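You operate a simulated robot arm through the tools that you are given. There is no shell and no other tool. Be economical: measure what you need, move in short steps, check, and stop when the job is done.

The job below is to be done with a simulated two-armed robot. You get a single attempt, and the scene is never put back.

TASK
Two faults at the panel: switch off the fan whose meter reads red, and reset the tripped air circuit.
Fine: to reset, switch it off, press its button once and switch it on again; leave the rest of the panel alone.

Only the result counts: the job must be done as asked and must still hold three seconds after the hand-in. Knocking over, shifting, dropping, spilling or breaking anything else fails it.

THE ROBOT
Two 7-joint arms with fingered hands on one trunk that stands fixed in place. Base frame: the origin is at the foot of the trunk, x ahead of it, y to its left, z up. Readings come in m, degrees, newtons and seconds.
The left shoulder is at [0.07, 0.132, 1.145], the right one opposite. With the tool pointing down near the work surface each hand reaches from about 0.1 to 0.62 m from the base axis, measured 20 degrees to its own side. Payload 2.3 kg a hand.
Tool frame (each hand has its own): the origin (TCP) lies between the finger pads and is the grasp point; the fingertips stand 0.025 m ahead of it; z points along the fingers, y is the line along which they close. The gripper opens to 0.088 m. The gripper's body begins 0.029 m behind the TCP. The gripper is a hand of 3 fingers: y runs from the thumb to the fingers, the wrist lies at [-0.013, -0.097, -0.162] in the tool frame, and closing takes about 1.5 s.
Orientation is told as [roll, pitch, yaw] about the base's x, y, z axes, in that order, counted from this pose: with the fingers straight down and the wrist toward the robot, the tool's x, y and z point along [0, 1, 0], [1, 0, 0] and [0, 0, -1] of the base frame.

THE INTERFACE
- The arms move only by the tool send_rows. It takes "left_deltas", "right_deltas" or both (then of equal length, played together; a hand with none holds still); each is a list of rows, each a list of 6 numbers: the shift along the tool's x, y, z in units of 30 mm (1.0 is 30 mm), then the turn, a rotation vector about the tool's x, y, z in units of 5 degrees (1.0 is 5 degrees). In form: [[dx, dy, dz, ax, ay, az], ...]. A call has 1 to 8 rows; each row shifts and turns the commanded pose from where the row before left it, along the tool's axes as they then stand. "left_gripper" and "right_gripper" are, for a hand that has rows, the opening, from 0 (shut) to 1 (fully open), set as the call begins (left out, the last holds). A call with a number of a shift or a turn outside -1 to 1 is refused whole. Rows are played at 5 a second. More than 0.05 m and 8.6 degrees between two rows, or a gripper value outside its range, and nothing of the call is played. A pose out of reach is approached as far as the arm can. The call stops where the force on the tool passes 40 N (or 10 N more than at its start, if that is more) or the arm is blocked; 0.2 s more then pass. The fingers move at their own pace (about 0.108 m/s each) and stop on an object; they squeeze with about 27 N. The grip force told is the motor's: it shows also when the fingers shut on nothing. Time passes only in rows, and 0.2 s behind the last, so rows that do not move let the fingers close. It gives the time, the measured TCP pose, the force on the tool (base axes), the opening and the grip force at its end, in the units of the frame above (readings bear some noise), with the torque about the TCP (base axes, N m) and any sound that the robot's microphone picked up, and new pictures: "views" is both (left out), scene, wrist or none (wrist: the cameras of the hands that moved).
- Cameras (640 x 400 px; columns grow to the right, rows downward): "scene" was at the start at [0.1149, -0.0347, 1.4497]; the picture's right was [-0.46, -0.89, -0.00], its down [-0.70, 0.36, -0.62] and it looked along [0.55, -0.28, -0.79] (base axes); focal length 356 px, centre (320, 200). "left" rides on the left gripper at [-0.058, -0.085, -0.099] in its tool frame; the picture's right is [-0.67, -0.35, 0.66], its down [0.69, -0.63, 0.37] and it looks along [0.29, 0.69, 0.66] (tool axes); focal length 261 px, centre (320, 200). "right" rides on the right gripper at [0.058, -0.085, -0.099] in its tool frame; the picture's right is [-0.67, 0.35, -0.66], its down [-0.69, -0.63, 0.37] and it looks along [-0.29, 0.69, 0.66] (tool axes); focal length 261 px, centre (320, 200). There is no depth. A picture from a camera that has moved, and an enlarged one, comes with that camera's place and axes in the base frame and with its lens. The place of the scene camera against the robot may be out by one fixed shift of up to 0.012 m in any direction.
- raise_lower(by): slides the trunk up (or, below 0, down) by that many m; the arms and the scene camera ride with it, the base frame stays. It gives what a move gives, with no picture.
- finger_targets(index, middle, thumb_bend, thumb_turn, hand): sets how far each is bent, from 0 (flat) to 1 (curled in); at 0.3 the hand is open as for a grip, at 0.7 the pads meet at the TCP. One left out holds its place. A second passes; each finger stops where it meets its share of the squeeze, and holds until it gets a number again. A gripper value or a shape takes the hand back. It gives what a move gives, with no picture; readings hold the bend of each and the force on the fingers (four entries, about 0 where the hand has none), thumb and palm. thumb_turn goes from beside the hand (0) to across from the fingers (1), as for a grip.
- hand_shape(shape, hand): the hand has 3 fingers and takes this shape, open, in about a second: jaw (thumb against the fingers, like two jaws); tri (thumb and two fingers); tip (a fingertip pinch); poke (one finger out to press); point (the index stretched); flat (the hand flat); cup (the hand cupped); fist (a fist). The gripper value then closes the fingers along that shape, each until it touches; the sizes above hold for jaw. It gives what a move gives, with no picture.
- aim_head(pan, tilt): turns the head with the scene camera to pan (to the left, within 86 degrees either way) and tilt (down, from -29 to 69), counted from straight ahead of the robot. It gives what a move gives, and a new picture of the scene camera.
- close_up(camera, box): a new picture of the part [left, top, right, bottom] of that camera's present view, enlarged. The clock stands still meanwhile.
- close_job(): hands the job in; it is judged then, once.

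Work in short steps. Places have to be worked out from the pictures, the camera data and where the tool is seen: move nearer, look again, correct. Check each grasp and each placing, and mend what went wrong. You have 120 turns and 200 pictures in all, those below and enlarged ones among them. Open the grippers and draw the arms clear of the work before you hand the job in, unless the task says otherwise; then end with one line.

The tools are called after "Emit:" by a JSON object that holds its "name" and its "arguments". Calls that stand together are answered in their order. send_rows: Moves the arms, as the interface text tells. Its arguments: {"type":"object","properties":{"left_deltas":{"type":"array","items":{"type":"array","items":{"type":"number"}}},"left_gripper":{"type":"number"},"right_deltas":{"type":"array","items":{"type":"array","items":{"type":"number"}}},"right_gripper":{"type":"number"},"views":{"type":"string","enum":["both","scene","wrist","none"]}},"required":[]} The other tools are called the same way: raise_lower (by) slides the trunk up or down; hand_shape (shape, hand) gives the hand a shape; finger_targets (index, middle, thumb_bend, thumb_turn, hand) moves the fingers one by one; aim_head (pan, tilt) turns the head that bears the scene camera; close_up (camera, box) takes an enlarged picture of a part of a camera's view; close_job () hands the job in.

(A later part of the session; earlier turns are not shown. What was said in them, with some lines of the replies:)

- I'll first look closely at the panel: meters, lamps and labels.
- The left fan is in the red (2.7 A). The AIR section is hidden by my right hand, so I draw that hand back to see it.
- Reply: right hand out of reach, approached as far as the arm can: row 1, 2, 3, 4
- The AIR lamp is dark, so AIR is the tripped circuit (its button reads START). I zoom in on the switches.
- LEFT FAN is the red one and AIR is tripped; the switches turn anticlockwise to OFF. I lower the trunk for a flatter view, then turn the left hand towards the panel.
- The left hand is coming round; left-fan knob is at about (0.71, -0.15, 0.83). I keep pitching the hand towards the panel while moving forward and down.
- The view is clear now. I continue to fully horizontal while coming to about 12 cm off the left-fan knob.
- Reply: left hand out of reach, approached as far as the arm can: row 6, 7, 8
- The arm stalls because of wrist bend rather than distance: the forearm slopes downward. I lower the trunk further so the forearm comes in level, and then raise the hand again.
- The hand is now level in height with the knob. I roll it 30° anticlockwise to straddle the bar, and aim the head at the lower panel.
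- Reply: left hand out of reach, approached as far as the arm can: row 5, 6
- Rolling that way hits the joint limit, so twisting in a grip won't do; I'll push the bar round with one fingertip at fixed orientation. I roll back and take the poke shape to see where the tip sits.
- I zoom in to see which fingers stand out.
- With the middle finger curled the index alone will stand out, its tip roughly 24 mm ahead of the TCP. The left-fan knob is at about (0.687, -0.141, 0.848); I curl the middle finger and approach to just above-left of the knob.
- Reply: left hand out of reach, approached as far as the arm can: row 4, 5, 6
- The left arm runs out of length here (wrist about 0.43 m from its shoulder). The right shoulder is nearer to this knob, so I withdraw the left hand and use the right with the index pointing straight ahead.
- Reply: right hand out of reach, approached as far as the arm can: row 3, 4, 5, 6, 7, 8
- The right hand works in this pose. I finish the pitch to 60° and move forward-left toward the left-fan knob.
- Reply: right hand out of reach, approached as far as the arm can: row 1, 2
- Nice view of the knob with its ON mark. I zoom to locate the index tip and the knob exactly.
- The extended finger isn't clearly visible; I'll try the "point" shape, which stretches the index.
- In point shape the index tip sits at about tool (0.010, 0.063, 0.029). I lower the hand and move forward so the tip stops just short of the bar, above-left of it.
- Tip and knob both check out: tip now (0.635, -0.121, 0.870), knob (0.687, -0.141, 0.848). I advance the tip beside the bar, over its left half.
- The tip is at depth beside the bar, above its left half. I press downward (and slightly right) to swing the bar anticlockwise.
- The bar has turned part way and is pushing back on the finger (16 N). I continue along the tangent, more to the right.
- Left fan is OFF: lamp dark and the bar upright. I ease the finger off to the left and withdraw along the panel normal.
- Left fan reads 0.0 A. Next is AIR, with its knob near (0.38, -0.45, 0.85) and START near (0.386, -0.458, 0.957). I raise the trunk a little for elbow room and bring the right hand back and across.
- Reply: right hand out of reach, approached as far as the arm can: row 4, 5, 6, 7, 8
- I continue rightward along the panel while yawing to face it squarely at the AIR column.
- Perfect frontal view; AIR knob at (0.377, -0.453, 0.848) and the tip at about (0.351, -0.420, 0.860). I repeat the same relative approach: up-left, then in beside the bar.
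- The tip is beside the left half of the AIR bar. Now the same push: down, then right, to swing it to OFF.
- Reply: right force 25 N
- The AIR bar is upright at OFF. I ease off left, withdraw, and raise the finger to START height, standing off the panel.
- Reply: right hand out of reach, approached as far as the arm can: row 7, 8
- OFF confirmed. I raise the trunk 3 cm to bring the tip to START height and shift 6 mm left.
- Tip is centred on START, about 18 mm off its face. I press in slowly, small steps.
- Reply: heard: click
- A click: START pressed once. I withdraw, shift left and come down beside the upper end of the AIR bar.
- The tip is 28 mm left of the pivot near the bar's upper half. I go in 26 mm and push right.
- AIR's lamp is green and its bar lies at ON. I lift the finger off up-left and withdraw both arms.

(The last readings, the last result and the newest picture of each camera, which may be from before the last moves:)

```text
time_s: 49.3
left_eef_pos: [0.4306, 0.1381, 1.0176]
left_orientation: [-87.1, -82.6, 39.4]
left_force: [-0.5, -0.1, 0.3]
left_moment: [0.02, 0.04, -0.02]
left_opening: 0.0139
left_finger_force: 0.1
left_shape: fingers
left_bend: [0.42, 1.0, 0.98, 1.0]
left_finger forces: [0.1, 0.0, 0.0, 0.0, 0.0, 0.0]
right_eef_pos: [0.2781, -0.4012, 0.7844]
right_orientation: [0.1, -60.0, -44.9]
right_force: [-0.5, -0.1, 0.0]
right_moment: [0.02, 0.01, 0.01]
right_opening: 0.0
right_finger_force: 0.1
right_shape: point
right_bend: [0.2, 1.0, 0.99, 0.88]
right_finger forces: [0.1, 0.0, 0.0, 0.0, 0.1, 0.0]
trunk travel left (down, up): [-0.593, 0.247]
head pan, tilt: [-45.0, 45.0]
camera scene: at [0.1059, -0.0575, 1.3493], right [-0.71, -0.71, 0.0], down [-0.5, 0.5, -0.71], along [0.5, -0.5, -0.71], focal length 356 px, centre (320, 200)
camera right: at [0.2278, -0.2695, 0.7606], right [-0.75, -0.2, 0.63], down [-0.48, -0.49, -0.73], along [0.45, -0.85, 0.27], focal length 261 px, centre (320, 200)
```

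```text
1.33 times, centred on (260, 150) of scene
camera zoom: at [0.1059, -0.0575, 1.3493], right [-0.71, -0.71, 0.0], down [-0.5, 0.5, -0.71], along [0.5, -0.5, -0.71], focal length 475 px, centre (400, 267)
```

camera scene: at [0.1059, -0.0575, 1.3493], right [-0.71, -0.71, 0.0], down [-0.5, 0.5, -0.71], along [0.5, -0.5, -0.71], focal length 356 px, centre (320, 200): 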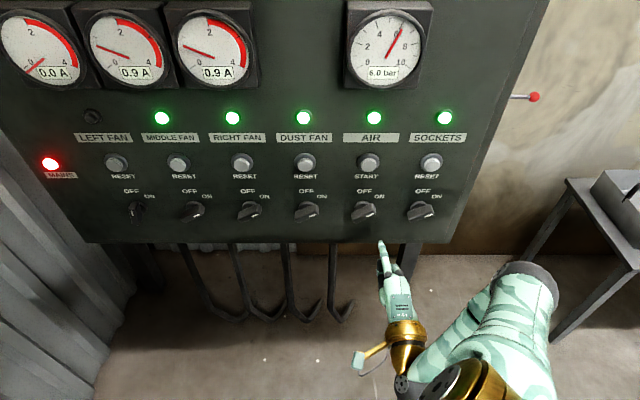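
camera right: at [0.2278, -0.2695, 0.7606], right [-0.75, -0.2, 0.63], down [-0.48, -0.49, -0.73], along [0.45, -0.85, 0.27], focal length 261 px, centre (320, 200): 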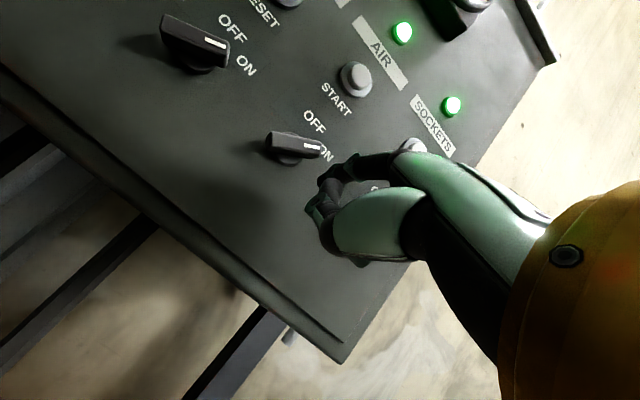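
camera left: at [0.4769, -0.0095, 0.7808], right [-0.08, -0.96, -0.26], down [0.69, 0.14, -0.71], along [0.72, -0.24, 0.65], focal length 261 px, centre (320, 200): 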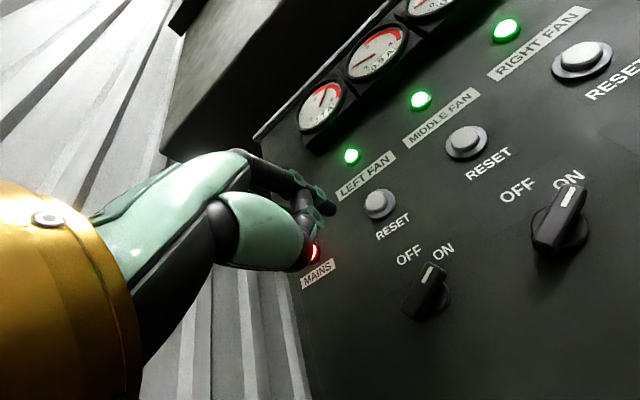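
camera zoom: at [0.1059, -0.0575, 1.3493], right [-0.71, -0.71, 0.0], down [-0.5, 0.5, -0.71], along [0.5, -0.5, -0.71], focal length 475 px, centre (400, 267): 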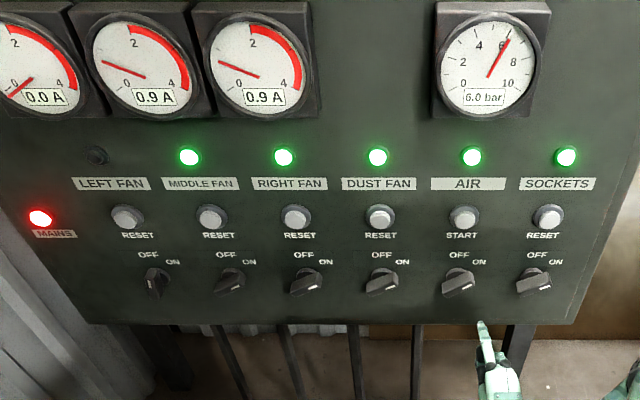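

Everything on the panel is as asked. I draw the right hand further back, then open both hands.

Emit:
{"name": "send_rows", "arguments": {"right_deltas": [[0, -0.6, -0.5, 0, 0, 0], [0, -0.6, -0.5, 0, 0, 0]], "views": "none"}}

Emit:
{"name": "hand_shape", "arguments": {"hand": "right", "shape": "jaw"}}

Emit:
{"name": "hand_shape", "arguments": {"hand": "left", "shape": "jaw"}}

Emit:
{"name": "close_up", "arguments": {"camera": "scene", "box": [0, 0, 640, 400]}}

```text
time_s: 49.9
left_eef_pos: [0.4303, 0.1374, 1.0185]
left_orientation: [-87.4, -82.6, 39.8]
left_force: [0.1, 0.2, 0.4]
left_moment: [0.0, -0.02, 0.0]
left_opening: 0.0135
left_finger_force: 0.1
left_shape: fingers
left_bend: [0.42, 1.0, 0.98, 1.0]
left_finger forces: [0.0, 0.0, 0.0, 0.1, 0.0, 0.1]
right_eef_pos: [0.2453, -0.3691, 0.7676]
right_orientation: [0.1, -60.0, -45.0]
right_force: [0.2, -0.1, 0.8]
right_moment: [-0.01, 0.0, -0.02]
right_opening: 0.0001
right_finger_force: 0.0
right_shape: point
right_bend: [0.2, 1.0, 0.99, 0.88]
right_finger forces: [0.0, 0.0, 0.0, 0.0, 0.1, 0.0]
trunk travel left (down, up): [-0.593, 0.247]
head pan, tilt: [-45.0, 45.0]
```

```text
time_s: 50.8
left_eef_pos: [0.4304, 0.1372, 1.0189]
left_orientation: [-87.2, -82.7, 39.5]
left_force: [-0.5, 0.2, 1.1]
left_moment: [0.01, 0.0, 0.04]
left_opening: 0.0137
left_finger_force: 0.1
left_shape: fingers
left_bend: [0.42, 1.0, 0.98, 1.0]
left_finger forces: [0.1, 0.1, 0.0, 0.1, 0.1, 0.0]
right_eef_pos: [0.2462, -0.3689, 0.7662]
right_orientation: [0.1, -60.0, -45.0]
right_force: [0.5, 0.3, 1.0]
right_moment: [-0.01, 0.04, 0.0]
right_opening: 0.0878
right_finger_force: 0.0
right_shape: jaw
right_bend: [0.3, 0.3, 0.3, 0.97]
right_finger forces: [0.0, 0.1, 0.0, 0.0, 0.0, 0.0]
trunk travel left (down, up): [-0.593, 0.247]
head pan, tilt: [-45.0, 45.0]
```

```text
time_s: 51.7
left_eef_pos: [0.4304, 0.1371, 1.0201]
left_orientation: [-87.1, -82.5, 39.6]
left_force: [-0.4, 0.4, 0.7]
left_moment: [-0.01, -0.02, -0.05]
left_opening: 0.0875
left_finger_force: 0.0
left_shape: jaw
left_bend: [0.3, 0.3, 0.3, 0.98]
left_finger forces: [0.0, 0.0, 0.1, 0.0, 0.1, 0.1]
right_eef_pos: [0.2467, -0.37, 0.767]
right_orientation: [0.1, -60.0, -45.0]
right_force: [0.1, 0.5, 0.0]
right_moment: [0.0, -0.01, -0.01]
right_opening: 0.0876
right_finger_force: 0.1
right_shape: jaw
right_bend: [0.3, 0.3, 0.3, 0.97]
right_finger forces: [0.0, 0.0, 0.0, 0.0, 0.1, 0.0]
trunk travel left (down, up): [-0.593, 0.247]
head pan, tilt: [-45.0, 45.0]
```

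```text
1.00 times, centred on (320, 200) of scene (not enlarged: the box is as wide or as high as the picture)
camera zoom: at [0.1056, -0.0574, 1.3493], right [-0.71, -0.71, 0.0], down [-0.5, 0.5, -0.71], along [0.5, -0.5, -0.71], focal length 356 px, centre (320, 200)
```

zoom: 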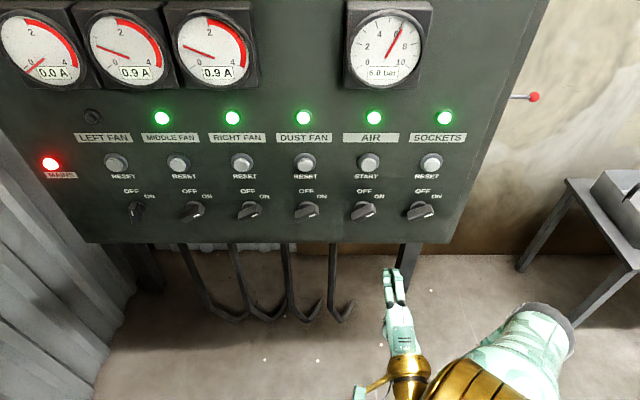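

Left fan is off, AIR is on with a green lamp, the rest is unchanged and both hands are clear, so I hand the job in.

Emit:
{"name": "close_job", "arguments": {}}

```text
The job is handed in.
```

The left fan, the one reading red, is switched off and its meter shows 0.0 A. The tripped AIR circuit was switched off, its START button pressed once, and switched on again; its lamp is now green.
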